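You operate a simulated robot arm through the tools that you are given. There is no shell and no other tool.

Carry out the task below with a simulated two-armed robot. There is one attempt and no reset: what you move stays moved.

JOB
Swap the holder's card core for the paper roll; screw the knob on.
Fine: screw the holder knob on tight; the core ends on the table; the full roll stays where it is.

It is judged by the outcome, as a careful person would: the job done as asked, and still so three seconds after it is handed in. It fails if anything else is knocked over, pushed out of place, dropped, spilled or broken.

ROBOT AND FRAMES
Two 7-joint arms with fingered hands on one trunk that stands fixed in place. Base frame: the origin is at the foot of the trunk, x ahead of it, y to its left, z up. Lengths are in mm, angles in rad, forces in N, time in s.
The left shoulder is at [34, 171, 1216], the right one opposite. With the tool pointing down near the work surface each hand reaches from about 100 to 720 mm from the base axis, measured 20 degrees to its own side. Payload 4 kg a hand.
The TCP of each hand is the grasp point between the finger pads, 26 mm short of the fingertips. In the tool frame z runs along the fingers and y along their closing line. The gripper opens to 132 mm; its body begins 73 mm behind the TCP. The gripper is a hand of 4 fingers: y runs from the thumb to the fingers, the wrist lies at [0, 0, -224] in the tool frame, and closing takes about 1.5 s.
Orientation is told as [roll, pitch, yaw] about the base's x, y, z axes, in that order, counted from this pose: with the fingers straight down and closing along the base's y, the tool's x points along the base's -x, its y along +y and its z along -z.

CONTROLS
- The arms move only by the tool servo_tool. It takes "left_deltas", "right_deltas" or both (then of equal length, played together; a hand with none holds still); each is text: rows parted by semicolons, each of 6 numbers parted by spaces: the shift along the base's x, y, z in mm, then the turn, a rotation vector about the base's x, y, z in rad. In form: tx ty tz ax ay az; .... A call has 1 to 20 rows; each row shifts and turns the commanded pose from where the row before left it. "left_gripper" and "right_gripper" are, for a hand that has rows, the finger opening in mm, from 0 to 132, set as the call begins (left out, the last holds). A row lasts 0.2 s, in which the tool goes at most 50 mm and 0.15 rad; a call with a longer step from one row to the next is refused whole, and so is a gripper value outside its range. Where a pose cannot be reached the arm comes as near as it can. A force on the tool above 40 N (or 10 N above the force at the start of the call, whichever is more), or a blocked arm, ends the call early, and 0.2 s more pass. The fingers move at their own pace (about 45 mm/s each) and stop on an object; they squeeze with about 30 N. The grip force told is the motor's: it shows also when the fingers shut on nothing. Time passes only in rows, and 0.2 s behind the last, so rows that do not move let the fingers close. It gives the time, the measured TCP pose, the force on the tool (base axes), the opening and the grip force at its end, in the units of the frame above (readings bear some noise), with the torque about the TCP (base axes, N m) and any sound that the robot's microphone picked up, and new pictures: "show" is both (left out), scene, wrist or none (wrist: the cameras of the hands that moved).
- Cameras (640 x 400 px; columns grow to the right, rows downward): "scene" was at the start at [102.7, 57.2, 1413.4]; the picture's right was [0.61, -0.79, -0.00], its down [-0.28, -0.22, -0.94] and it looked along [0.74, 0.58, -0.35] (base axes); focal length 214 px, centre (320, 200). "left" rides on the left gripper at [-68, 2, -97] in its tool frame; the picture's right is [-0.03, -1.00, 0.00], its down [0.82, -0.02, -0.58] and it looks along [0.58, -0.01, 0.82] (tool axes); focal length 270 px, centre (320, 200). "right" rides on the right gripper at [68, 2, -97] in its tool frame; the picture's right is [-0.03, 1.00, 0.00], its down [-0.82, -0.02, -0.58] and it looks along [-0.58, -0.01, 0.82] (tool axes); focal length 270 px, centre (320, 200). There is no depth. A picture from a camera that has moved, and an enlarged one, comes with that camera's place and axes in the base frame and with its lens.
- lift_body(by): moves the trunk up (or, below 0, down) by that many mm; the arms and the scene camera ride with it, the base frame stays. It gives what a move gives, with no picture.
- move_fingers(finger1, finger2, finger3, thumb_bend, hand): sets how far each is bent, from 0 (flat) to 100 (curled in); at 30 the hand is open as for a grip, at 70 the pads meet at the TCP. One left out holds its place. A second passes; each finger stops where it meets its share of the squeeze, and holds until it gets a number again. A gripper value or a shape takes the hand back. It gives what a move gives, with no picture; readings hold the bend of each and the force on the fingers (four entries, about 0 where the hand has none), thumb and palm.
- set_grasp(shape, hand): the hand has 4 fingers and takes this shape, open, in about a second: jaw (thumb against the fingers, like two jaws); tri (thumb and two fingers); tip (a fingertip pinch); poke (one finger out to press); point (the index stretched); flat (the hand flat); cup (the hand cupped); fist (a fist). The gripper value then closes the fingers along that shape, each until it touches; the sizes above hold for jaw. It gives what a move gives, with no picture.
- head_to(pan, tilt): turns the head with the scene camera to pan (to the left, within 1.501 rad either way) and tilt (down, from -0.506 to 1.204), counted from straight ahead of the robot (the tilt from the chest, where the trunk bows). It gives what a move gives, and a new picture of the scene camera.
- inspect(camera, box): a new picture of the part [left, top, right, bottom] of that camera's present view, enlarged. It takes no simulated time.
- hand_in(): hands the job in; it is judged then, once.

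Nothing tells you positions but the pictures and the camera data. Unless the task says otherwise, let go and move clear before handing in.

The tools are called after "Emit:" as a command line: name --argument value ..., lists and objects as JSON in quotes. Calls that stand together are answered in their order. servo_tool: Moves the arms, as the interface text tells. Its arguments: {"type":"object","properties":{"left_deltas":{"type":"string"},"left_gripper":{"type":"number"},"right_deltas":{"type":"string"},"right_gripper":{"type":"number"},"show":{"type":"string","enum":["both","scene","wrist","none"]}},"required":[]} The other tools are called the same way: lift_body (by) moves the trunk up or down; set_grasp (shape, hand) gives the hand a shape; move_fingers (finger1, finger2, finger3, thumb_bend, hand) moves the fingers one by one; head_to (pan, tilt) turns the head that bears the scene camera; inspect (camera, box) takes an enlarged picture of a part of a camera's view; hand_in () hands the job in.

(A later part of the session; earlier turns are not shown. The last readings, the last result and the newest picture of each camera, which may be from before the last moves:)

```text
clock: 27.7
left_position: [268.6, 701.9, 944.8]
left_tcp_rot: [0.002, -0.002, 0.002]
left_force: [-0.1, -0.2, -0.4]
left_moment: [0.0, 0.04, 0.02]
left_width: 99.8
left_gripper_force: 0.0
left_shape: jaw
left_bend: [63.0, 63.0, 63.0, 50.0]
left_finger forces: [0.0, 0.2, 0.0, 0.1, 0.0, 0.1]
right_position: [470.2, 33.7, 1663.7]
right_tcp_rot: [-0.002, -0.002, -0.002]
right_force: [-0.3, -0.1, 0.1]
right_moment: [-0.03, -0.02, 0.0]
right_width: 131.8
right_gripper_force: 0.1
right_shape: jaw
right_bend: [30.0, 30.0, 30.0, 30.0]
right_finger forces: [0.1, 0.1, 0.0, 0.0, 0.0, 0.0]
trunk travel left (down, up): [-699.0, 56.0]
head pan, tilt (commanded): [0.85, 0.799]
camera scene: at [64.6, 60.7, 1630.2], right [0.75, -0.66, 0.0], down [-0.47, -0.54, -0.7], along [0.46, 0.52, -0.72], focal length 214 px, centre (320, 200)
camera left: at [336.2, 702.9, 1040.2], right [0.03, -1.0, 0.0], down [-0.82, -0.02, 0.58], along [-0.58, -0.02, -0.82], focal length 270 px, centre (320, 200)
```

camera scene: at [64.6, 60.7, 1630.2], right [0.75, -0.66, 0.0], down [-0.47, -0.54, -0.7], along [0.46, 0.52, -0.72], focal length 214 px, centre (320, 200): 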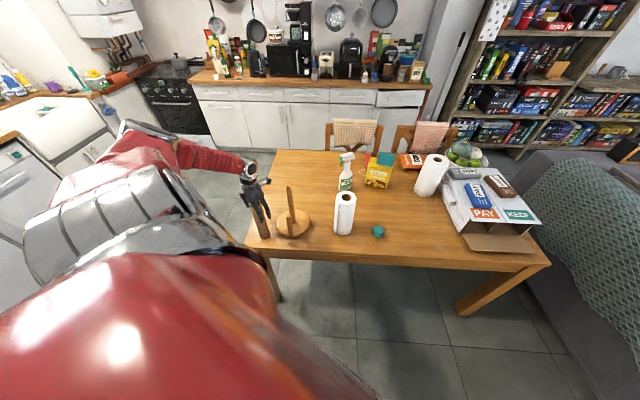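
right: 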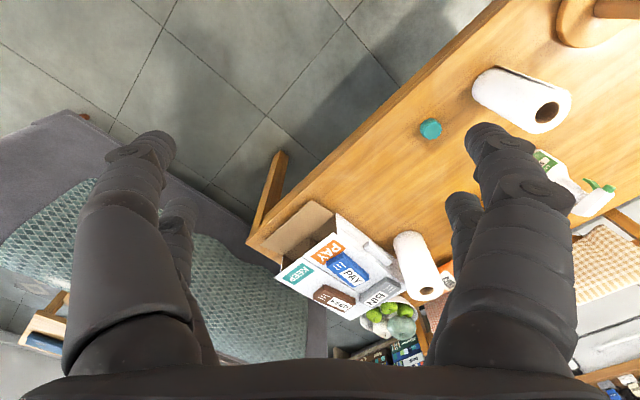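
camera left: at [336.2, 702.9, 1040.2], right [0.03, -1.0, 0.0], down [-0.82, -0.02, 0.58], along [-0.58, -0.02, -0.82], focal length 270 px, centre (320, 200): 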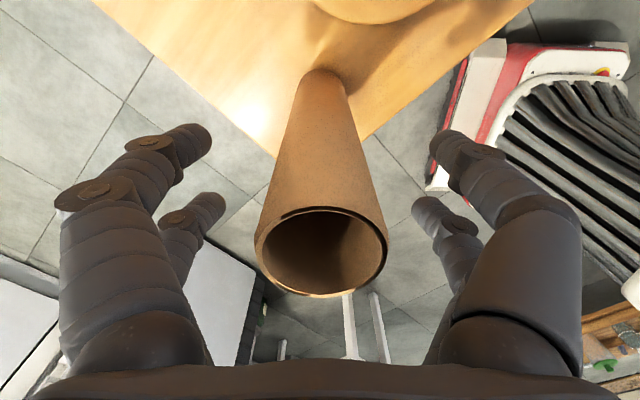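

The core stands by itself and the hand is open around it. I'll go straight up, then across to above the near roll, turning the hand a little so the fingers avoid the loose sheet edge.

Emit:
servo_tool --left_deltas "0 0 20 0 0 0;0 0 45 0 0 0;0 0 45 0 0 0;0 0 45 0 0 0;0 0 47 0 0 0;0 0 47 0 0 0;0 0 47 0 0 0;0 0 47 0 0 0;40.25 -27.5 0 0 0 -0.075;40.25 -27.5 0 0 0 -0.075;40.25 -27.5 0 0 0 -0.075;40.25 -27.5 0 0 0 -0.075;40.25 -27.5 0 0 0 -0.075;40.25 -27.5 0 0 0 -0.075;40.25 -27.5 0 0 0 -0.075;40.25 -27.5 0 0 0 -0.075"

```text
clock: 31.1
left_position: [593.0, 477.6, 1286.7]
left_tcp_rot: [-0.003, 0.004, -0.6]
left_force: [0.9, 0.2, 0.3]
left_moment: [0.01, 0.03, 0.0]
left_width: 99.6
left_gripper_force: 0.1
left_shape: jaw
left_bend: [63.0, 63.0, 63.0, 50.0]
left_finger forces: [0.0, 0.0, 0.1, 0.0, 0.0, 0.0]
right_position: [474.3, 32.3, 1663.8]
right_tcp_rot: [0.001, 0.001, 0.0]
right_force: [0.3, -0.1, 0.0]
right_moment: [0.0, 0.04, 0.0]
right_width: 131.9
right_gripper_force: 0.1
right_shape: jaw
right_bend: [30.0, 30.0, 30.0, 30.0]
right_finger forces: [0.1, 0.0, 0.0, 0.0, 0.0, 0.0]
trunk travel left (down, up): [-699.0, 56.0]
head pan, tilt (commanded): [0.85, 0.799]
camera scene: at [68.0, 59.4, 1630.1], right [0.75, -0.66, 0.0], down [-0.47, -0.54, -0.7], along [0.46, 0.52, -0.72], focal length 214 px, centre (320, 200)
camera left: at [650.3, 440.5, 1383.0], right [-0.54, -0.84, 0.0], down [-0.68, 0.44, 0.58], along [-0.49, 0.31, -0.81], focal length 270 px, centre (320, 200)
```

scene: 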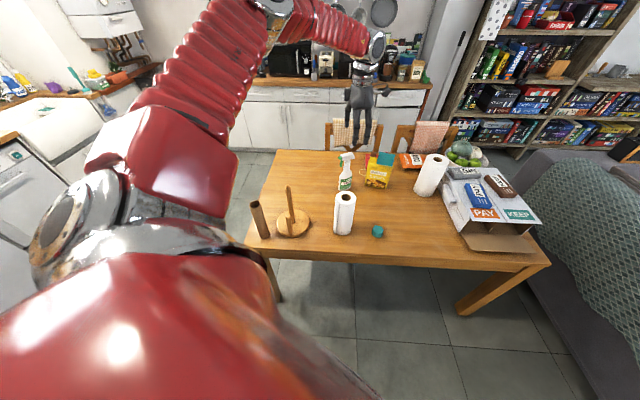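
left: 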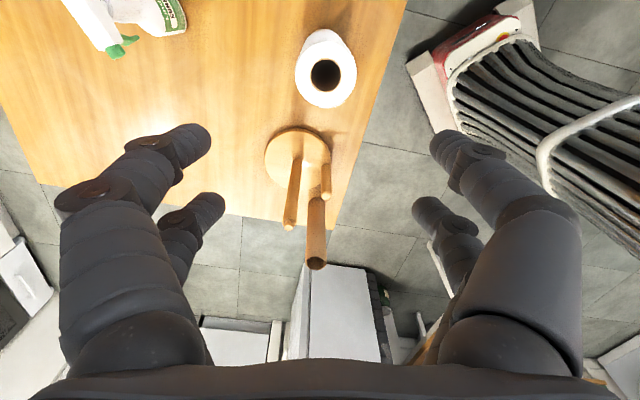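

The core stands upright beside the holder and the hand is above the roll. I'll zoom the wrist view on the roll, then lower the trunk and look again for depth.

Emit:
inspect --camera "left" --box '[250, 0, 410, 120]'

Emit:
lift_body --by -215

Emit:
inspect --camera "left" --box '[230, 20, 430, 170]'

```text
3.33 times, centred on (330, 60) of left
camera zoom: at [650.3, 440.5, 1383.0], right [-0.54, -0.84, 0.0], down [-0.68, 0.44, 0.58], along [-0.49, 0.31, -0.81], focal length 901 px, centre (287, 667)
```

zoom: 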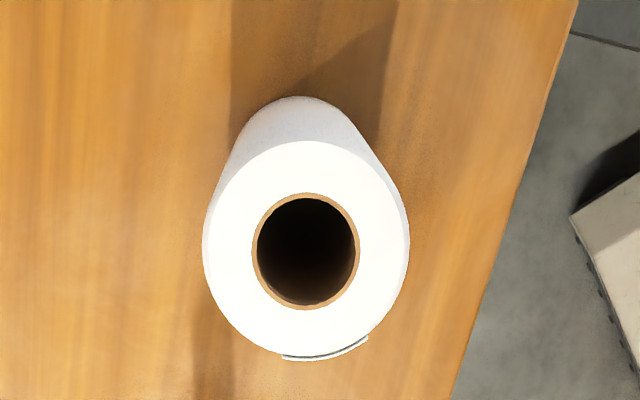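

```text
clock: 33.4
left_position: [588.4, 482.6, 1072.4]
left_tcp_rot: [0.0, 0.0, -0.598]
left_force: [-0.1, 0.1, 0.1]
left_moment: [0.01, -0.02, 0.0]
left_width: 99.7
left_gripper_force: 0.1
left_shape: jaw
left_bend: [63.0, 63.0, 63.0, 50.0]
left_finger forces: [0.0, 0.0, 0.1, 0.1, 0.0, 0.0]
right_position: [470.6, 32.4, 1448.8]
right_tcp_rot: [0.001, -0.002, 0.0]
right_force: [-0.1, -0.5, -0.1]
right_moment: [0.02, -0.01, -0.04]
right_width: 131.9
right_gripper_force: 0.0
right_shape: jaw
right_bend: [30.0, 30.0, 30.0, 30.0]
right_finger forces: [0.0, 0.1, 0.1, 0.0, 0.1, 0.0]
trunk travel left (down, up): [-484.0, 271.0]
head pan, tilt (commanded): [0.85, 0.799]
```

```text
2.67 times, centred on (330, 95) of left
camera zoom: at [646.3, 443.8, 1167.9], right [-0.54, -0.84, 0.0], down [-0.69, 0.44, 0.58], along [-0.49, 0.31, -0.82], focal length 721 px, centre (293, 480)
```

zoom: 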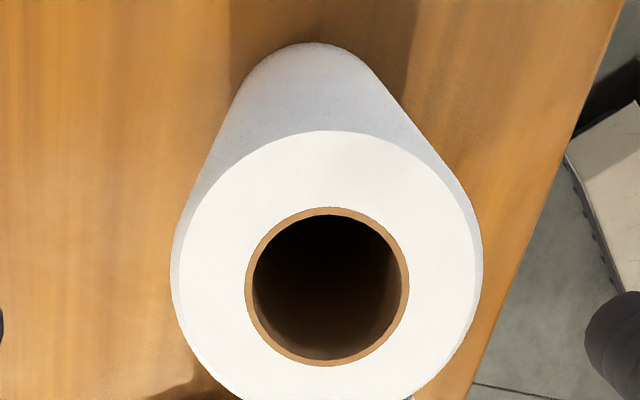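

The roll's top centre comes out near (583, 476, 973), a few mm off from under the hand. I'll recentre, open fully and check again from closer.

Emit:
servo_tool --left_deltas "-3 -2.5 0 0 0 0;-3 -2.5 0 0 0 0;0 0 -20 0 0 0;0 0 -10 0 0 0;0 0 0 0 0 0;0 0 0 0 0 0" --left_gripper 132

Emit:
inspect --camera "left" --box '[200, 40, 440, 220]'

Emit:
inspect --camera "scene" --box '[280, 80, 420, 220]'

```text
clock: 34.8
left_position: [582.1, 476.8, 1042.2]
left_tcp_rot: [0.0, 0.001, -0.599]
left_force: [-0.1, 0.0, -1.2]
left_moment: [-0.02, -0.03, 0.02]
left_width: 131.5
left_gripper_force: 0.0
left_shape: jaw
left_bend: [30.0, 30.0, 30.0, 30.0]
left_finger forces: [0.0, 0.0, 0.0, 0.0, 0.0, 0.1]
right_position: [471.2, 33.0, 1448.9]
right_tcp_rot: [0.002, -0.002, 0.001]
right_force: [-0.1, 0.6, 0.3]
right_moment: [-0.03, -0.01, -0.02]
right_width: 131.7
right_gripper_force: 0.1
right_shape: jaw
right_bend: [30.0, 30.0, 30.0, 30.0]
right_finger forces: [0.1, 0.0, 0.0, 0.1, 0.0, 0.0]
trunk travel left (down, up): [-484.0, 271.0]
head pan, tilt (commanded): [0.85, 0.799]
camera scene: at [76.7, 60.6, 1414.7], right [0.75, -0.66, 0.0], down [-0.47, -0.54, -0.7], along [0.46, 0.52, -0.72], focal length 214 px, centre (320, 200)
camera left: at [640.3, 439.3, 1137.8], right [-0.54, -0.84, 0.0], down [-0.69, 0.44, 0.58], along [-0.49, 0.31, -0.82], focal length 270 px, centre (320, 200)
```

scene: 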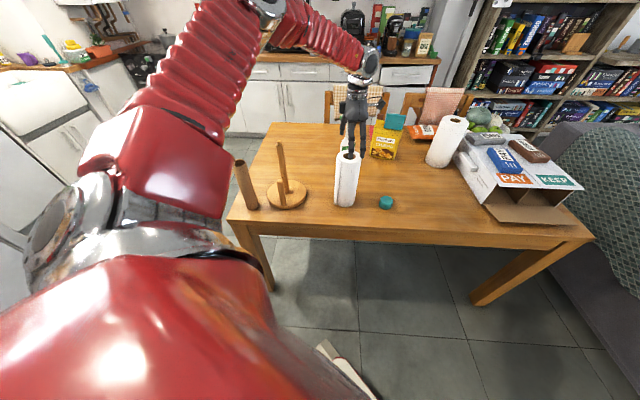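
left: 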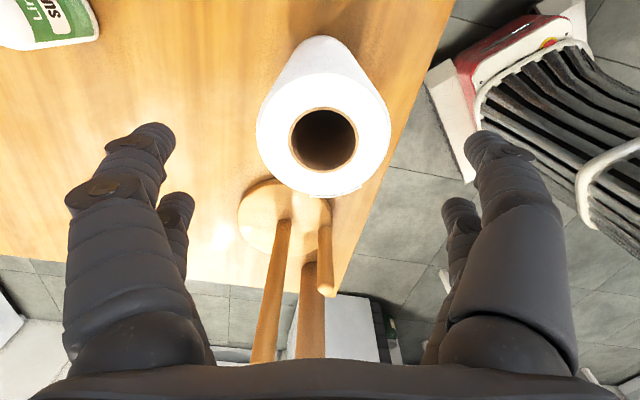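

```text
2.22 times, centred on (320, 130) of left
camera zoom: at [640.3, 439.3, 1137.8], right [-0.54, -0.84, 0.0], down [-0.69, 0.44, 0.58], along [-0.49, 0.31, -0.82], focal length 601 px, centre (320, 356)
```

zoom: 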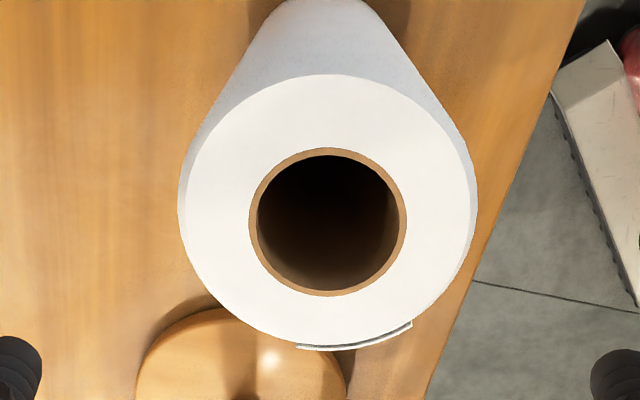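

```text
2.86 times, centred on (350, 150) of scene
camera zoom: at [76.7, 60.6, 1414.7], right [0.75, -0.66, 0.0], down [-0.47, -0.54, -0.7], along [0.46, 0.52, -0.72], focal length 613 px, centre (234, 343)
```

zoom: 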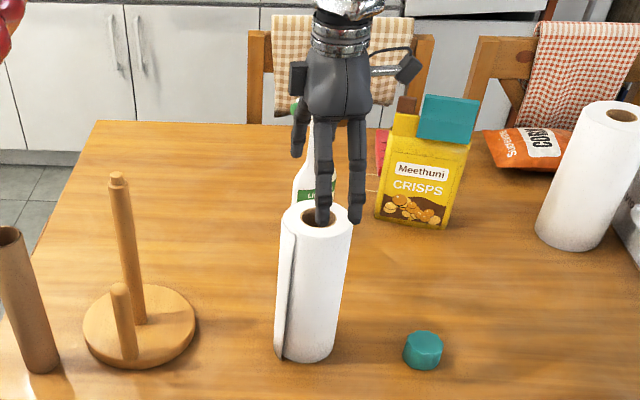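

The hand is centred over the roll to within about a millimetre. I'll go down around its top end, keeping the palm above it.

Emit:
servo_tool --left_deltas "-0.5 -0.3 -30 0 0 0;0 0 -30 0 0 0;0 0 -20 0 0 0;0 0 -13 0 0 0;0 0 0 0 0 0"

Emit:
inspect --camera "scene" --box '[280, 80, 420, 220]'

```text
clock: 36.0
left_position: [582.8, 476.7, 948.7]
left_tcp_rot: [0.001, 0.001, -0.598]
left_force: [0.9, -0.2, 0.0]
left_moment: [0.0, 0.04, 0.01]
left_width: 132.0
left_gripper_force: 0.0
left_shape: jaw
left_bend: [30.0, 30.0, 30.0, 30.0]
left_finger forces: [0.1, 0.0, 0.1, 0.0, 0.0, 0.0]
right_position: [470.2, 34.3, 1449.5]
right_tcp_rot: [0.0, -0.002, 0.001]
right_force: [0.1, -0.2, -0.1]
right_moment: [0.01, 0.03, 0.0]
right_width: 131.9
right_gripper_force: 0.1
right_shape: jaw
right_bend: [30.0, 30.0, 30.0, 30.0]
right_finger forces: [0.0, 0.1, 0.0, 0.0, 0.1, 0.0]
trunk travel left (down, up): [-484.0, 271.0]
head pan, tilt (commanded): [0.85, 0.799]
camera scene: at [76.4, 60.6, 1414.8], right [0.75, -0.66, 0.0], down [-0.47, -0.54, -0.7], along [0.46, 0.52, -0.72], focal length 214 px, centre (320, 200)
camera left: at [639.7, 439.8, 1044.9], right [-0.54, -0.84, 0.0], down [-0.69, 0.44, 0.58], along [-0.49, 0.31, -0.82], focal length 270 px, centre (320, 200)
```

scene: 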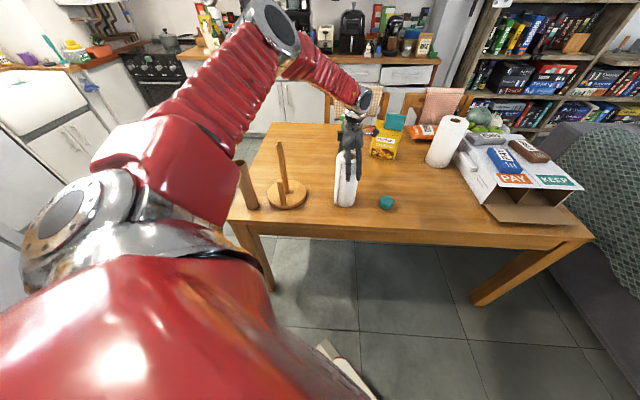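
left: 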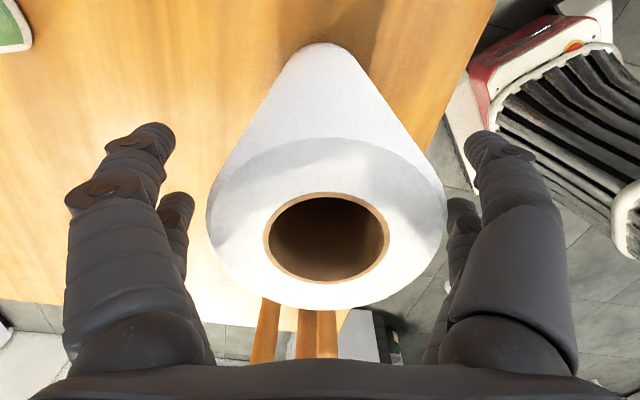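

```text
2.86 times, centred on (350, 150) of scene
camera zoom: at [76.4, 60.6, 1414.8], right [0.75, -0.66, 0.0], down [-0.47, -0.54, -0.7], along [0.46, 0.52, -0.72], focal length 613 px, centre (234, 343)
```

zoom: 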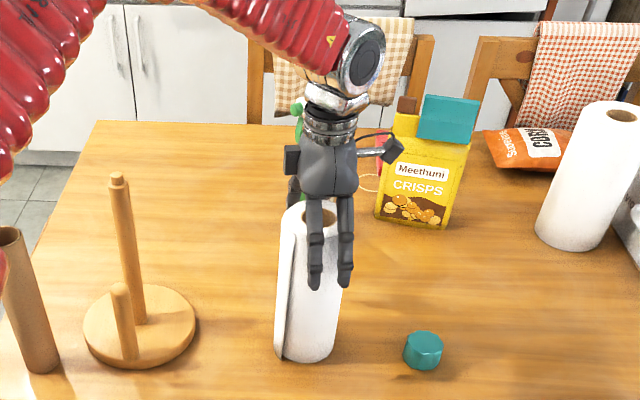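

Fingers straddle the roll cleanly. I'll close on it.

Emit:
servo_tool --left_deltas "0 0 0 0 0 0;0 0 0 0 0 0;0 0 0 0 0 0;0 0 0 0 0 0;0 0 0 0 0 0;0 0 0 0 0 0;0 0 0 0 0 0;0 0 0 0 0 0" --left_gripper 50 --show "wrist"

```text
clock: 37.8
left_position: [582.3, 477.3, 948.0]
left_tcp_rot: [0.0, 0.0, -0.596]
left_force: [0.8, 0.9, -0.2]
left_moment: [0.02, 0.02, 0.0]
left_width: 70.5
left_gripper_force: 30.2
left_shape: jaw
left_bend: [72.0, 72.0, 72.0, 70.0]
left_finger forces: [28.9, 27.9, 27.1, 0.0, 26.5, 0.0]
right_position: [471.1, 33.5, 1449.4]
right_tcp_rot: [0.001, -0.003, 0.001]
right_force: [-0.5, 0.1, -0.4]
right_moment: [-0.02, 0.05, 0.02]
right_width: 131.9
right_gripper_force: 0.0
right_shape: jaw
right_bend: [30.0, 30.0, 30.0, 30.0]
right_finger forces: [0.1, 0.0, 0.0, 0.0, 0.0, 0.1]
trunk travel left (down, up): [-484.0, 271.0]
head pan, tilt (commanded): [0.85, 0.799]
camera left: at [639.9, 439.9, 1044.6], right [-0.54, -0.84, 0.0], down [-0.69, 0.44, 0.58], along [-0.49, 0.31, -0.82], focal length 270 px, centre (320, 200)
```

left: 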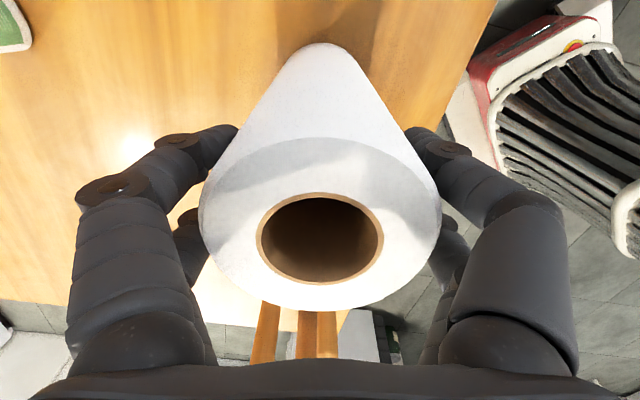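

Held at 30 N. I'll lift slightly first, then raise the trunk so the roll's bottom clears the post.

Emit:
servo_tool --left_deltas "0 0 15 0 0 0;0 0 20 0 0 0;0 0 25 0 0 0" --show "scene"

Emit:
lift_body --by 255

Emit:
head_to --pan 0.9 --tilt 0.75

```text
clock: 38.6
left_position: [582.2, 476.3, 1008.3]
left_tcp_rot: [0.0, 0.0, -0.598]
left_force: [0.0, 0.0, -1.5]
left_moment: [0.01, -0.01, 0.0]
left_width: 70.6
left_gripper_force: 30.4
left_shape: jaw
left_bend: [72.0, 72.0, 72.0, 70.0]
left_finger forces: [29.2, 28.1, 27.3, 0.1, 26.7, 0.2]
right_position: [470.9, 33.1, 1449.5]
right_tcp_rot: [-0.001, -0.003, 0.001]
right_force: [-0.6, 1.0, 0.5]
right_moment: [-0.01, -0.02, 0.01]
right_width: 131.8
right_gripper_force: 0.0
right_shape: jaw
right_bend: [30.0, 30.0, 30.0, 30.0]
right_finger forces: [0.0, 0.0, 0.0, 0.0, 0.0, 0.0]
trunk travel left (down, up): [-484.0, 271.0]
head pan, tilt (commanded): [0.85, 0.799]
camera scene: at [76.1, 60.4, 1414.8], right [0.75, -0.66, 0.0], down [-0.47, -0.54, -0.7], along [0.46, 0.52, -0.72], focal length 214 px, centre (320, 200)
```

scene: 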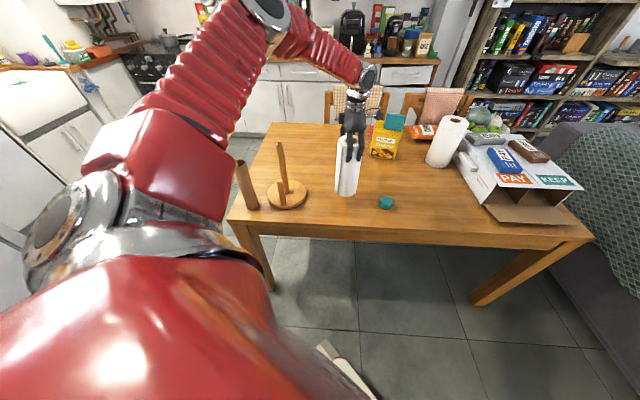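

```text
clock: 41.2
left_position: [582.9, 476.8, 1263.2]
left_tcp_rot: [-0.001, -0.001, -0.598]
left_force: [0.0, -0.4, -0.2]
left_moment: [0.0, 0.02, -0.01]
left_width: 70.6
left_gripper_force: 29.5
left_shape: jaw
left_bend: [72.0, 72.0, 72.0, 70.0]
left_finger forces: [29.0, 28.2, 27.4, 0.0, 26.7, 0.0]
right_position: [471.2, 33.7, 1703.7]
right_tcp_rot: [0.0, 0.0, 0.0]
right_force: [0.4, 0.0, -0.5]
right_moment: [0.01, 0.03, -0.03]
right_width: 132.0
right_gripper_force: 0.0
right_shape: jaw
right_bend: [30.0, 30.0, 30.0, 30.0]
right_finger forces: [0.0, 0.0, 0.1, 0.1, 0.0, 0.0]
trunk travel left (down, up): [-739.0, 16.0]
head pan, tilt (commanded): [0.85, 0.799]
```

```text
clock: 41.9
left_position: [582.9, 477.0, 1263.3]
left_tcp_rot: [0.001, -0.001, -0.599]
left_force: [-0.2, -0.3, -1.6]
left_moment: [-0.01, 0.01, 0.0]
left_width: 70.7
left_gripper_force: 30.0
left_shape: jaw
left_bend: [72.0, 72.0, 72.0, 70.0]
left_finger forces: [29.0, 28.3, 27.3, 0.0, 26.7, 0.0]
right_position: [470.8, 33.3, 1703.4]
right_tcp_rot: [0.0, -0.002, 0.0]
right_force: [-0.5, -0.9, -0.6]
right_moment: [0.0, 0.05, -0.01]
right_width: 132.0
right_gripper_force: 0.0
right_shape: jaw
right_bend: [30.0, 30.0, 30.0, 30.0]
right_finger forces: [0.0, 0.2, 0.1, 0.0, 0.1, 0.0]
trunk travel left (down, up): [-739.0, 16.0]
head pan, tilt (commanded): [0.901, 0.75]
camera scene: at [63.0, 65.1, 1674.1], right [0.78, -0.62, 0.0], down [-0.42, -0.53, -0.73], along [0.45, 0.57, -0.68], focal length 214 px, centre (320, 200)
```

scene: 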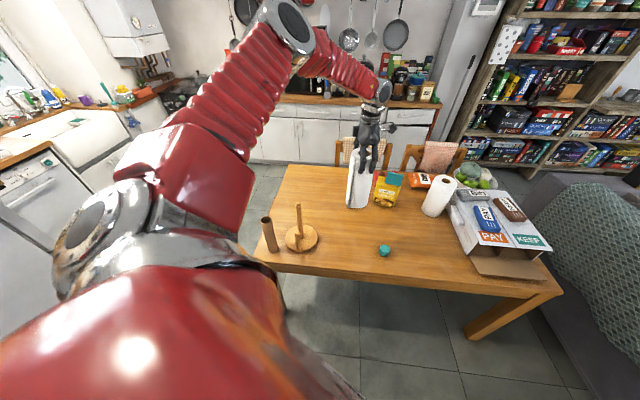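

The roll is clear of the table with its bottom near z 1055. I'll carry it across to above the post at (415, 662), holding the height.

Emit:
servo_tool --left_deltas "-27.9 30.9 0 0 0 0;-27.9 30.9 0 0 0 0;-27.9 30.9 0 0 0 0;-27.9 30.9 0 0 0 0;-27.9 30.9 0 0 0 0;-28 30.9 0 0 0 0;0 0 0 0 0 0"

Emit:
inspect --camera "scene" --box '[230, 90, 400, 260]'

```text
clock: 43.5
left_position: [415.7, 661.4, 1262.3]
left_tcp_rot: [0.0, 0.001, -0.599]
left_force: [0.0, -0.3, -1.1]
left_moment: [0.0, 0.01, 0.01]
left_width: 70.5
left_gripper_force: 29.9
left_shape: jaw
left_bend: [72.0, 72.0, 72.0, 70.0]
left_finger forces: [29.3, 28.3, 27.2, 0.1, 26.5, 0.0]
right_position: [471.6, 32.2, 1703.8]
right_tcp_rot: [0.002, -0.001, -0.001]
right_force: [0.1, 0.4, -0.7]
right_moment: [-0.01, 0.03, -0.01]
right_width: 132.0
right_gripper_force: 0.0
right_shape: jaw
right_bend: [30.0, 30.0, 30.0, 30.0]
right_finger forces: [0.0, 0.1, 0.0, 0.1, 0.0, 0.1]
trunk travel left (down, up): [-739.0, 16.0]
head pan, tilt (commanded): [0.901, 0.75]
camera scene: at [63.4, 64.2, 1674.2], right [0.78, -0.62, 0.0], down [-0.42, -0.53, -0.73], along [0.45, 0.57, -0.68], focal length 214 px, centre (320, 200)
camera left: at [472.1, 625.4, 1358.8], right [-0.54, -0.84, 0.0], down [-0.68, 0.44, 0.58], along [-0.49, 0.31, -0.82], focal length 270 px, centre (320, 200)
```

scene: 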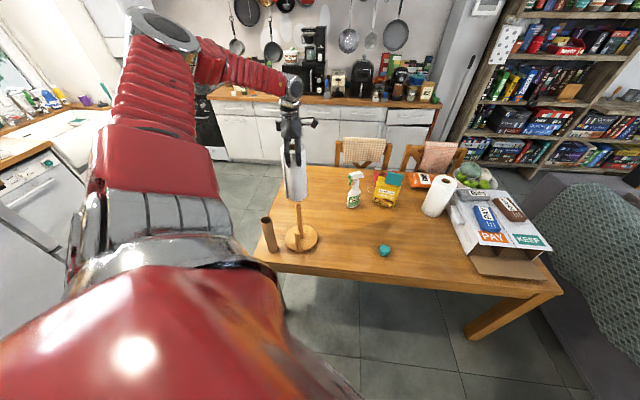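
left: 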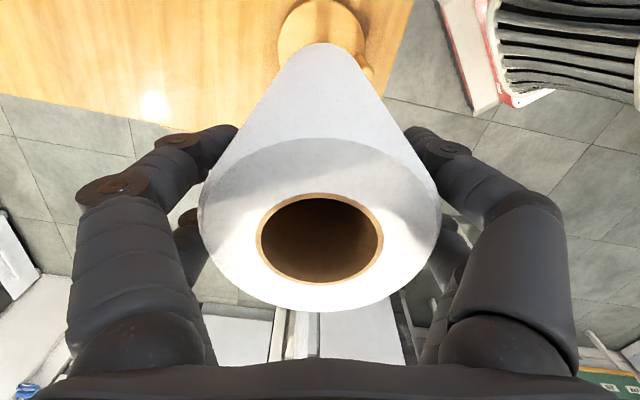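

```text
2.35 times, centred on (315, 175) of scene
camera zoom: at [63.4, 64.2, 1674.2], right [0.78, -0.62, 0.0], down [-0.42, -0.53, -0.73], along [0.45, 0.57, -0.68], focal length 505 px, centre (332, 259)
```

zoom: 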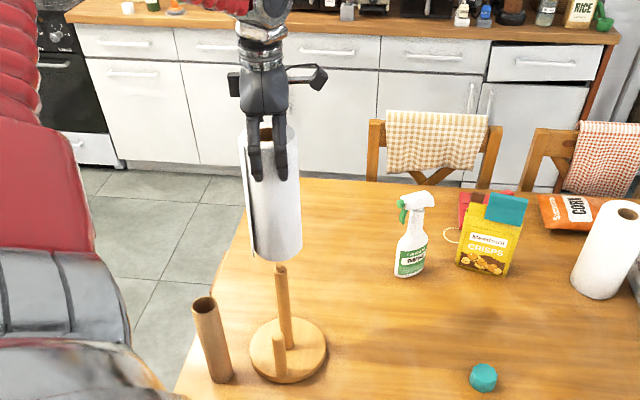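

The roll hangs over the post. I'll zoom in to check alignment before lowering.

Emit:
inspect --camera "scene" --box '[275, 140, 335, 260]'

```text
3.33 times, centred on (305, 200) of scene
camera zoom: at [63.4, 64.2, 1674.2], right [0.78, -0.62, 0.0], down [-0.42, -0.53, -0.73], along [0.45, 0.57, -0.68], focal length 715 px, centre (370, 200)
```

zoom: 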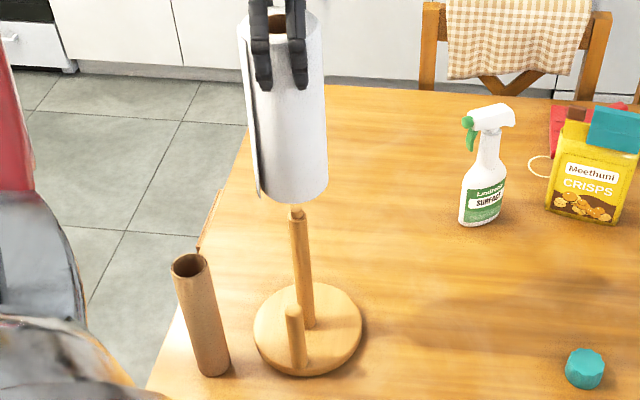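

Roll and post line up in the picture to within a couple of mm. I'll lower slowly onto the post top, watching forces.

Emit:
servo_tool --left_deltas "0 0.3 -15 0 0 0;0 0 -15 0 0 0;0 0 -15 0 0 0;0 0 -15 0 0 0;0 0 -15 0 0 0" --show "none"

Emit:
inspect --camera "scene" --box '[275, 140, 335, 260]'

```text
clock: 44.7
left_position: [415.2, 662.0, 1186.9]
left_tcp_rot: [-0.001, -0.001, -0.599]
left_force: [0.1, 0.5, -0.9]
left_moment: [0.01, 0.02, 0.03]
left_width: 70.5
left_gripper_force: 30.4
left_shape: jaw
left_bend: [72.0, 72.0, 72.0, 70.0]
left_finger forces: [29.4, 28.5, 27.5, 0.0, 26.7, 0.0]
right_position: [470.4, 33.7, 1703.6]
right_tcp_rot: [0.0, -0.001, -0.002]
right_force: [-0.5, 0.5, 1.1]
right_moment: [-0.01, -0.02, -0.01]
right_width: 132.0
right_gripper_force: 0.0
right_shape: jaw
right_bend: [30.0, 30.0, 30.0, 30.0]
right_finger forces: [0.0, 0.0, 0.0, 0.0, 0.1, 0.0]
trunk travel left (down, up): [-739.0, 16.0]
head pan, tilt (commanded): [0.901, 0.75]
```

```text
3.33 times, centred on (305, 200) of scene
camera zoom: at [63.2, 65.3, 1674.1], right [0.78, -0.62, 0.0], down [-0.42, -0.53, -0.73], along [0.45, 0.57, -0.68], focal length 715 px, centre (370, 200)
```

zoom: 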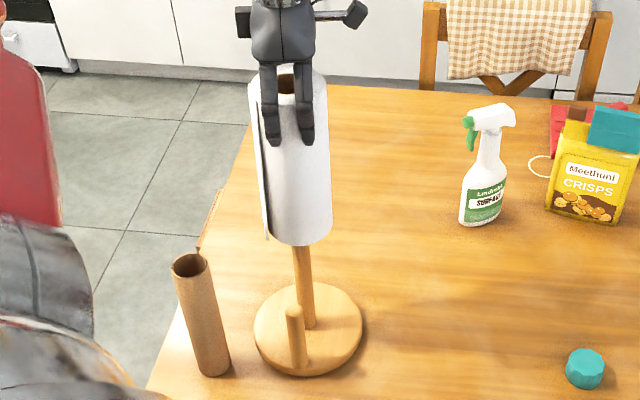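

The post is inside the roll's bore with no contact force. I'll continue down with the trunk in steps.

Emit:
lift_body --by -90

Emit:
inspect --camera "scene" --box '[275, 110, 335, 230]'

```text
clock: 45.9
left_position: [414.3, 661.0, 1098.9]
left_tcp_rot: [0.001, 0.001, -0.598]
left_force: [-0.2, -0.1, -1.4]
left_moment: [-0.03, 0.02, 0.02]
left_width: 70.2
left_gripper_force: 30.1
left_shape: jaw
left_bend: [72.0, 72.0, 72.0, 70.0]
left_finger forces: [29.5, 28.5, 27.6, 0.0, 26.7, 0.0]
right_position: [470.3, 33.2, 1613.2]
right_tcp_rot: [0.0, -0.003, 0.0]
right_force: [0.2, -1.4, -0.4]
right_moment: [0.02, 0.01, 0.02]
right_width: 131.9
right_gripper_force: 0.1
right_shape: jaw
right_bend: [30.0, 30.0, 30.0, 30.0]
right_finger forces: [0.0, 0.1, 0.0, 0.0, 0.0, 0.1]
trunk travel left (down, up): [-649.0, 106.0]
head pan, tilt (commanded): [0.901, 0.75]
```

```text
3.33 times, centred on (305, 170) of scene
camera zoom: at [63.5, 65.0, 1584.3], right [0.78, -0.62, 0.0], down [-0.42, -0.53, -0.73], along [0.45, 0.57, -0.68], focal length 715 px, centre (370, 300)
```

zoom: 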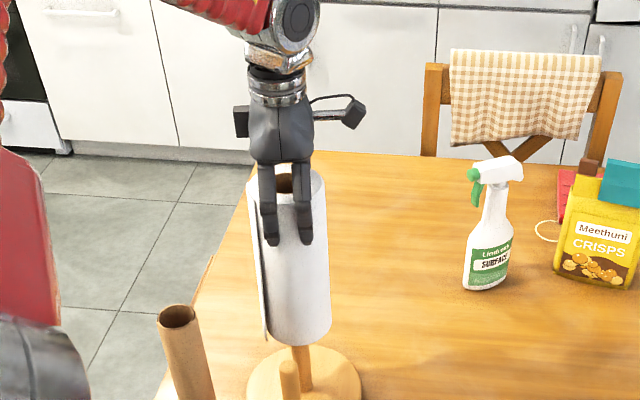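

Still free of contact. Another trunk step down, then the last part gently with the arm.

Emit:
lift_body --by -90

Emit:
inspect --camera "scene" --box '[275, 100, 335, 220]'

```text
clock: 47.2
left_position: [414.6, 661.9, 1009.7]
left_tcp_rot: [0.0, -0.001, -0.599]
left_force: [0.2, 0.0, -1.1]
left_moment: [0.0, 0.01, 0.01]
left_width: 70.5
left_gripper_force: 30.0
left_shape: jaw
left_bend: [72.0, 72.0, 72.0, 70.0]
left_finger forces: [29.6, 28.6, 27.6, 0.0, 26.8, 0.1]
right_position: [470.6, 33.2, 1524.6]
right_tcp_rot: [0.0, -0.001, 0.0]
right_force: [-0.2, -0.5, -0.1]
right_moment: [0.0, 0.02, 0.0]
right_width: 131.9
right_gripper_force: 0.2
right_shape: jaw
right_bend: [30.0, 30.0, 30.0, 30.0]
right_finger forces: [0.0, 0.1, 0.1, 0.1, 0.0, 0.0]
trunk travel left (down, up): [-559.0, 196.0]
head pan, tilt (commanded): [0.901, 0.75]
```

```text
3.33 times, centred on (305, 160) of scene
camera zoom: at [67.0, 65.0, 1494.2], right [0.78, -0.62, 0.0], down [-0.42, -0.53, -0.73], along [0.45, 0.57, -0.68], focal length 715 px, centre (370, 333)
```

zoom: 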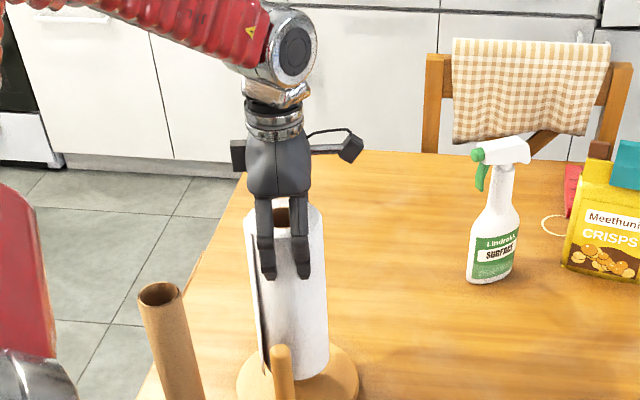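

About 38 mm remain. I'll lower with the arm: most of it quickly, then in small steps until contact.

Emit:
servo_tool --left_deltas "0 0 -10 0 0 0;0 0 -10 0 0 0;0 0 -8 0 0 0;0 0 -3 0 0 0" --show "none"

Emit:
servo_tool --left_deltas "0 0 -2 0 0 0;0 0 -1.5 0 0 0;0 0 -1.5 0 0 0" --show "none"

```text
clock: 48.2
left_position: [415.4, 662.6, 978.7]
left_tcp_rot: [-0.001, 0.0, -0.599]
left_force: [0.5, 0.2, -1.7]
left_moment: [-0.03, 0.01, -0.02]
left_width: 70.4
left_gripper_force: 29.7
left_shape: jaw
left_bend: [72.0, 72.0, 72.0, 70.0]
left_finger forces: [29.6, 28.6, 27.6, 0.0, 26.7, 0.0]
right_position: [471.0, 33.7, 1524.6]
right_tcp_rot: [0.0, -0.001, 0.0]
right_force: [0.0, -0.1, -0.1]
right_moment: [-0.03, 0.03, -0.01]
right_width: 132.1
right_gripper_force: 0.0
right_shape: jaw
right_bend: [30.0, 30.0, 30.0, 30.0]
right_finger forces: [0.0, 0.0, 0.0, 0.1, 0.1, 0.0]
trunk travel left (down, up): [-559.0, 196.0]
head pan, tilt (commanded): [0.901, 0.75]
```

```text
clock: 49.0
left_position: [416.0, 662.3, 972.1]
left_tcp_rot: [0.001, 0.001, -0.598]
left_force: [-0.1, -0.4, -1.2]
left_moment: [0.01, 0.02, 0.02]
left_width: 70.4
left_gripper_force: 30.3
left_shape: jaw
left_bend: [72.0, 72.0, 72.0, 70.0]
left_finger forces: [29.6, 28.6, 27.6, 0.1, 26.8, 0.0]
right_position: [470.5, 34.7, 1523.1]
right_tcp_rot: [0.0, -0.002, -0.001]
right_force: [0.3, -0.8, 0.2]
right_moment: [0.0, 0.0, 0.0]
right_width: 132.0
right_gripper_force: 0.1
right_shape: jaw
right_bend: [30.0, 30.0, 30.0, 30.0]
right_finger forces: [0.1, 0.1, 0.1, 0.0, 0.0, 0.0]
trunk travel left (down, up): [-559.0, 196.0]
head pan, tilt (commanded): [0.901, 0.75]
```

Emit:
servo_tool --left_deltas "0 0 -1.5 0 0 0;0 0 -1.5 0 0 0" --show "wrist"

```text
clock: 49.6
left_position: [416.0, 661.2, 971.4]
left_tcp_rot: [0.002, 0.0, -0.599]
left_force: [0.0, -0.2, 6.7]
left_moment: [-0.06, 0.05, 0.03]
left_width: 70.2
left_gripper_force: 30.0
left_shape: jaw
left_bend: [72.0, 72.0, 72.0, 70.0]
left_finger forces: [30.1, 29.3, 28.3, 0.1, 27.5, 0.0]
right_position: [469.4, 32.2, 1523.9]
right_tcp_rot: [0.001, -0.003, 0.002]
right_force: [-0.1, -0.3, 0.9]
right_moment: [-0.03, 0.01, 0.0]
right_width: 132.0
right_gripper_force: 0.1
right_shape: jaw
right_bend: [30.0, 30.0, 30.0, 30.0]
right_finger forces: [0.0, 0.1, 0.1, 0.1, 0.0, 0.0]
trunk travel left (down, up): [-559.0, 196.0]
head pan, tilt (commanded): [0.901, 0.75]
camera left: at [472.7, 624.2, 1066.9], right [-0.54, -0.84, 0.0], down [-0.69, 0.44, 0.58], along [-0.48, 0.31, -0.82], focal length 270 px, centre (320, 200)
```

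left: 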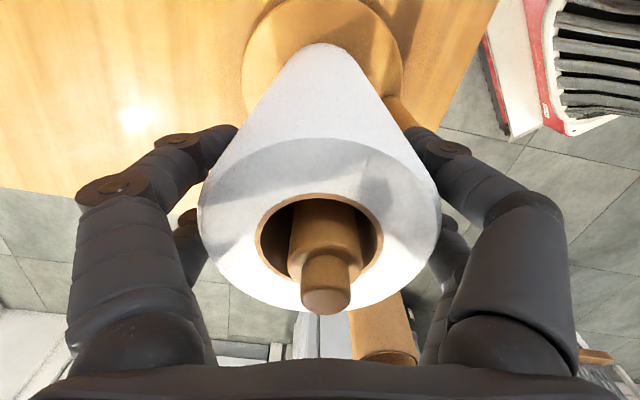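

The roll is seated on the base (about 7 N contact) with the post's peg standing up through its bore. I'll open the hand.

Emit:
servo_tool --left_deltas "0 0 0.5 0 0 0;0 0 0 0 0 0;0 0 0 0 0 0;0 0 0 0 0 0;0 0 0 0 0 0;0 0 0 0 0 0;0 0 0 0 0 0;0 0 0 0 0 0" --left_gripper 128 --show "wrist"

```text
clock: 51.4
left_position: [415.6, 662.3, 970.5]
left_tcp_rot: [0.001, 0.001, -0.598]
left_force: [0.3, 0.2, 0.3]
left_moment: [0.0, 0.0, -0.01]
left_width: 128.0
left_gripper_force: 0.1
left_shape: jaw
left_bend: [36.0, 36.0, 36.0, 28.0]
left_finger forces: [0.0, 0.0, 0.1, 0.0, 0.1, 0.0]
right_position: [469.9, 33.1, 1523.7]
right_tcp_rot: [0.001, -0.002, 0.0]
right_force: [0.1, 0.3, 0.5]
right_moment: [0.03, -0.02, 0.03]
right_width: 131.6
right_gripper_force: 0.1
right_shape: jaw
right_bend: [30.0, 30.0, 30.0, 30.0]
right_finger forces: [0.1, 0.0, 0.0, 0.1, 0.0, 0.0]
trunk travel left (down, up): [-559.0, 196.0]
head pan, tilt (commanded): [0.901, 0.75]
camera left: at [472.4, 624.5, 1066.2], right [-0.54, -0.84, 0.0], down [-0.69, 0.44, 0.58], along [-0.49, 0.31, -0.82], focal length 270 px, centre (320, 200)
```

left: 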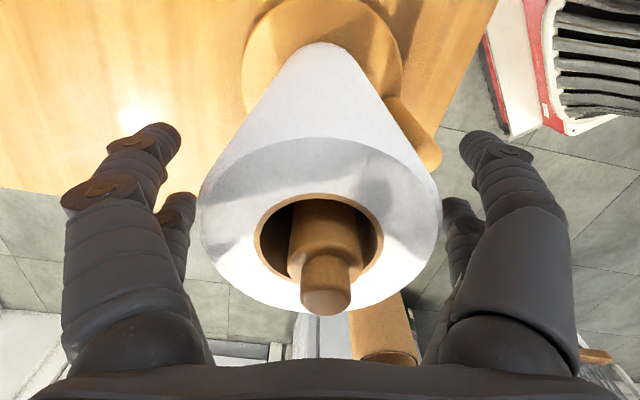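

The roll stays upright on the holder. I'll rise straight up and take views of the peg from above to pin down its position.

Emit:
servo_tool --left_deltas "0 0 20 0 0 0;0 0 35 0 0 0;0 0 40 0 0 0;0 0 0 0 0 0" --show "scene"

Emit:
inspect --camera "left" --box '[240, 80, 400, 200]'

Emit:
servo_tool --left_deltas "0 0 40 0 0 0;0 0 40 0 0 0;0 0 40 0 0 0;0 0 0 0 0 0" --show "scene"

Emit:
inspect --camera "left" --box '[240, 0, 400, 120]'

Emit:
inspect --camera "scene" --box '[250, 110, 360, 240]'

```text
clock: 52.4
left_position: [413.4, 663.7, 1064.6]
left_tcp_rot: [-0.001, 0.001, -0.597]
left_force: [0.9, -0.4, -0.2]
left_moment: [0.01, 0.01, -0.02]
left_width: 128.2
left_gripper_force: 0.1
left_shape: jaw
left_bend: [36.0, 36.0, 36.0, 28.0]
left_finger forces: [0.0, 0.0, 0.0, 0.0, 0.0, 0.1]
right_position: [471.2, 34.4, 1524.1]
right_tcp_rot: [0.001, -0.002, 0.0]
right_force: [0.3, -0.6, 0.1]
right_moment: [0.01, 0.02, 0.04]
right_width: 132.1
right_gripper_force: 0.1
right_shape: jaw
right_bend: [30.0, 30.0, 30.0, 30.0]
right_finger forces: [0.0, 0.1, 0.1, 0.0, 0.0, 0.1]
trunk travel left (down, up): [-559.0, 196.0]
head pan, tilt (commanded): [0.901, 0.75]
camera scene: at [67.6, 65.5, 1494.0], right [0.78, -0.62, 0.0], down [-0.42, -0.53, -0.73], along [0.45, 0.57, -0.68], focal length 214 px, centre (320, 200)
```

scene: 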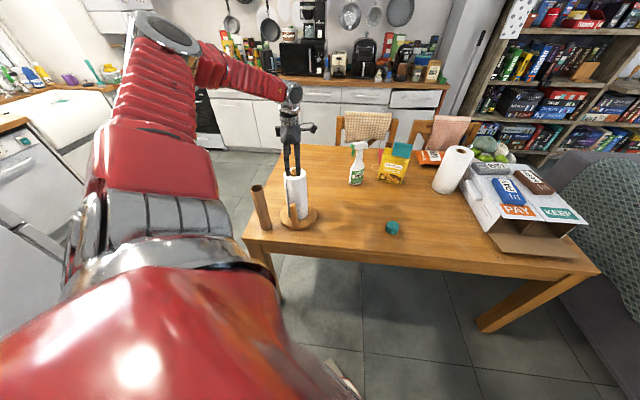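

```text
3.33 times, centred on (320, 140) of left
camera zoom: at [471.5, 625.4, 1161.5], right [-0.54, -0.84, 0.0], down [-0.69, 0.44, 0.58], along [-0.49, 0.31, -0.82], focal length 901 px, centre (320, 400)
```

zoom: 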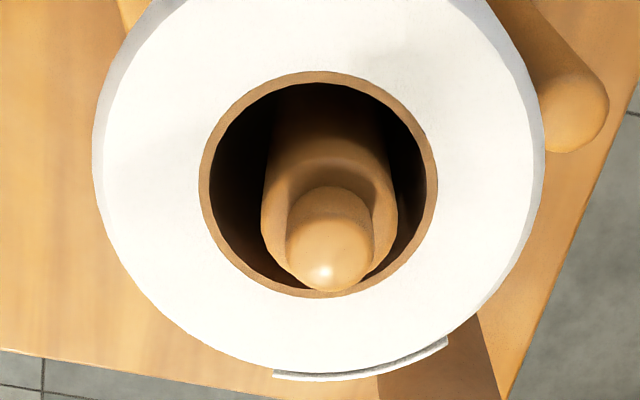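

```text
clock: 53.4
left_position: [414.7, 664.1, 1186.7]
left_tcp_rot: [-0.001, -0.001, -0.598]
left_force: [-0.1, 0.3, 0.0]
left_moment: [-0.01, -0.04, -0.04]
left_width: 127.8
left_gripper_force: 0.1
left_shape: jaw
left_bend: [36.0, 36.0, 36.0, 28.0]
left_finger forces: [0.0, 0.0, 0.1, 0.0, 0.0, 0.0]
right_position: [470.3, 34.7, 1523.8]
right_tcp_rot: [-0.001, -0.002, 0.0]
right_force: [0.4, -0.2, 0.0]
right_moment: [-0.01, -0.02, 0.0]
right_width: 131.9
right_gripper_force: 0.1
right_shape: jaw
right_bend: [30.0, 30.0, 30.0, 30.0]
right_finger forces: [0.0, 0.1, 0.0, 0.0, 0.1, 0.0]
trunk travel left (down, up): [-559.0, 196.0]
head pan, tilt (commanded): [0.901, 0.75]
camera scene: at [67.4, 65.7, 1494.0], right [0.78, -0.62, 0.0], down [-0.42, -0.54, -0.73], along [0.45, 0.57, -0.68], focal length 214 px, centre (320, 200)
```

scene: 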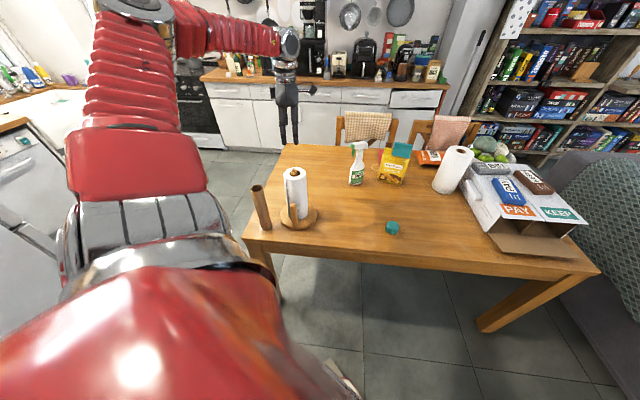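

```text
3.33 times, centred on (320, 60) of left
camera zoom: at [472.6, 627.0, 1281.9], right [-0.54, -0.84, 0.0], down [-0.69, 0.44, 0.58], along [-0.49, 0.31, -0.82], focal length 901 px, centre (320, 667)
```

zoom: 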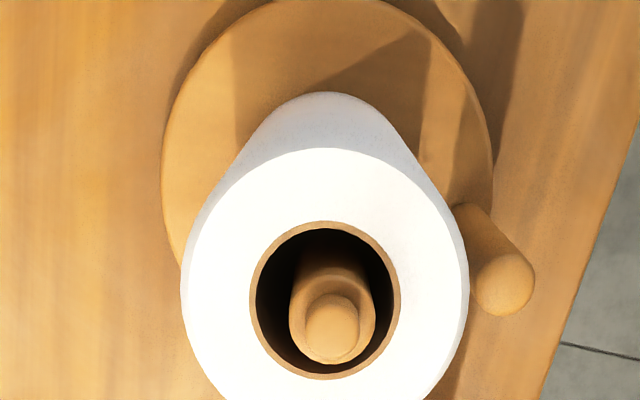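

```text
3.08 times, centred on (305, 175) of scene
camera zoom: at [67.4, 65.7, 1494.0], right [0.78, -0.62, 0.0], down [-0.42, -0.54, -0.73], along [0.45, 0.57, -0.68], focal length 660 px, centre (366, 277)
```

zoom: 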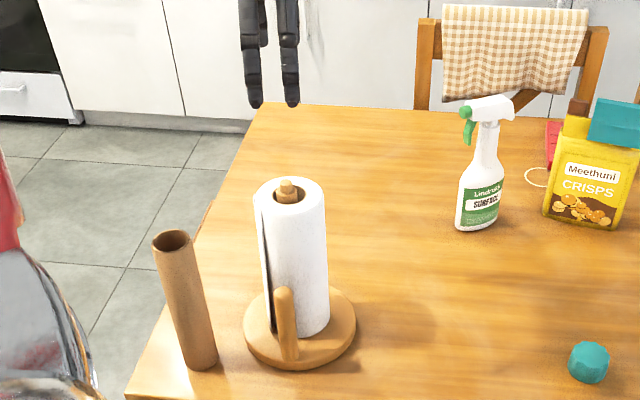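

The roll sits squarely on the holder, and the peg is near (413, 663, 1015). Before fetching the knob I'll test how far the wrist can turn about the vertical here, since that sets the length of the screwing strokes.

Emit:
servo_tool --left_deltas "0 0 0 0 0 0.15;0 0 0 0 0 0.15;0 0 0 0 0 0.15;0 0 0 0 0 0.15;0 0 0 0 0 0.15;0 0 0 0 0 0.15;0 0 0 0 0 0.15;0 0 0 0 0 0.15;0 0 0 0 0 0.15;0 0 0 0 0 0.15;0 0 0 0 0 0.15;0 0 0 0 0 0.15;0 0 0 0 0 0.15;0 0 0 0 0 0.15;0 0 0 0 0 0.15;0 0 0 0 0 0.15" --show "none"

```text
clock: 56.8
left_position: [414.1, 661.5, 1185.2]
left_tcp_rot: [0.001, -0.001, 1.801]
left_force: [0.5, 0.0, 0.6]
left_moment: [-0.01, 0.03, -0.03]
left_width: 127.8
left_gripper_force: 0.1
left_shape: jaw
left_bend: [36.0, 36.0, 36.0, 28.0]
left_finger forces: [0.1, 0.0, 0.0, 0.0, 0.1, 0.1]
right_position: [471.2, 32.5, 1524.1]
right_tcp_rot: [-0.001, -0.002, -0.001]
right_force: [0.5, 0.2, 0.3]
right_moment: [-0.01, 0.0, -0.02]
right_width: 131.8
right_gripper_force: 0.1
right_shape: jaw
right_bend: [30.0, 30.0, 30.0, 30.0]
right_finger forces: [0.0, 0.1, 0.1, 0.1, 0.0, 0.0]
trunk travel left (down, up): [-559.0, 196.0]
head pan, tilt (commanded): [0.901, 0.75]
```

Yaw 1.8 works. I'll try further in that direction, then come back to find the other limit.

Emit:
servo_tool --left_deltas "0 0 0 0 0 0.15;0 0 0 0 0 0.15;0 0 0 0 0 0.15;0 0 0 0 0 0.15;0 0 0 0 0 0.15;0 0 0 0 0 0.15;0 0 0 0 0 0.15;0 0 0 0 0 0.15" --show "none"

```text
clock: 58.6
left_position: [416.2, 662.3, 1186.3]
left_tcp_rot: [0.0, 0.0, 3.001]
left_force: [-0.6, 0.1, -0.2]
left_moment: [-0.01, 0.0, 0.02]
left_width: 127.8
left_gripper_force: 0.0
left_shape: jaw
left_bend: [36.0, 36.0, 36.0, 28.0]
left_finger forces: [0.1, 0.0, 0.1, 0.1, 0.1, 0.1]
right_position: [471.7, 32.9, 1523.7]
right_tcp_rot: [0.0, -0.002, 0.0]
right_force: [0.3, 0.9, 0.3]
right_moment: [-0.01, -0.01, 0.01]
right_width: 132.0
right_gripper_force: 0.0
right_shape: jaw
right_bend: [30.0, 30.0, 30.0, 30.0]
right_finger forces: [0.1, 0.0, 0.0, 0.0, 0.0, 0.0]
trunk travel left (down, up): [-559.0, 196.0]
head pan, tilt (commanded): [0.901, 0.75]
```

The wrist reaches yaw 3.0 easily. I'll check the negative side too.

Emit:
servo_tool --left_deltas "0 0 0 0 0 -0.15;0 0 0 0 0 -0.15;0 0 0 0 0 -0.15;0 0 0 0 0 -0.15;0 0 0 0 0 -0.15;0 0 0 0 0 -0.15;0 0 0 0 0 -0.15;0 0 0 0 0 -0.15;0 0 0 0 0 -0.15;0 0 0 0 0 -0.15;0 0 0 0 0 -0.15;0 0 0 0 0 -0.15;0 0 0 0 0 -0.15;0 0 0 0 0 -0.15;0 0 0 0 0 -0.15;0 0 0 0 0 -0.15;0 0 0 0 0 -0.15;0 0 0 0 0 -0.15;0 0 0 0 0 -0.15;0 0 0 0 0 -0.15" --show "none"

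Emit:
servo_tool --left_deltas "0 0 0 0 0 -0.15;0 0 0 0 0 -0.15;0 0 0 0 0 -0.15;0 0 0 0 0 -0.15;0 0 0 0 0 -0.15;0 0 0 0 0 -0.15;0 0 0 0 0 -0.15;0 0 0 0 0 -0.15;0 0 0 0 0 -0.15;0 0 0 0 0 -0.15;0 0 0 0 0 -0.15;0 0 0 0 0 -0.15;0 0 0 0 0 -0.15;0 0 0 0 0 -0.15;0 0 0 0 0 -0.15;0 0 0 0 0 -0.15" --show "none"

```text
clock: 62.8
left_position: [416.2, 661.8, 1186.0]
left_tcp_rot: [0.0, 0.0, -0.002]
left_force: [0.1, 0.1, -0.6]
left_moment: [0.0, 0.0, -0.04]
left_width: 127.7
left_gripper_force: 0.1
left_shape: jaw
left_bend: [36.0, 36.0, 36.0, 28.0]
left_finger forces: [0.0, 0.0, 0.1, 0.1, 0.1, 0.1]
right_position: [469.8, 33.1, 1523.7]
right_tcp_rot: [0.0, -0.002, 0.0]
right_force: [-0.1, 0.1, 0.1]
right_moment: [0.0, -0.02, 0.05]
right_width: 131.9
right_gripper_force: 0.1
right_shape: jaw
right_bend: [30.0, 30.0, 30.0, 30.0]
right_finger forces: [0.0, 0.0, 0.1, 0.0, 0.1, 0.1]
trunk travel left (down, up): [-559.0, 196.0]
head pan, tilt (commanded): [0.901, 0.75]
```

```text
clock: 66.2
left_position: [350.2, 329.9, 1175.0]
left_tcp_rot: [-0.004, 0.003, -2.391]
left_force: [-0.9, -0.6, 0.3]
left_moment: [-0.02, 0.03, -0.04]
left_width: 127.8
left_gripper_force: 0.1
left_shape: jaw
left_bend: [36.0, 36.0, 36.0, 28.0]
left_finger forces: [0.1, 0.0, 0.0, 0.0, 0.1, 0.0]
left hand out of reach, approached as far as the arm can: row 9, 10, 11, 12, 13, 14, 15, 16
right_position: [470.0, 32.6, 1524.1]
right_tcp_rot: [0.003, 0.0, 0.0]
right_force: [0.1, 0.3, -0.3]
right_moment: [0.01, -0.01, -0.02]
right_width: 131.9
right_gripper_force: 0.1
right_shape: jaw
right_bend: [30.0, 30.0, 30.0, 30.0]
right_finger forces: [0.0, 0.1, 0.1, 0.0, 0.1, 0.0]
trunk travel left (down, up): [-559.0, 196.0]
head pan, tilt (commanded): [0.901, 0.75]
```

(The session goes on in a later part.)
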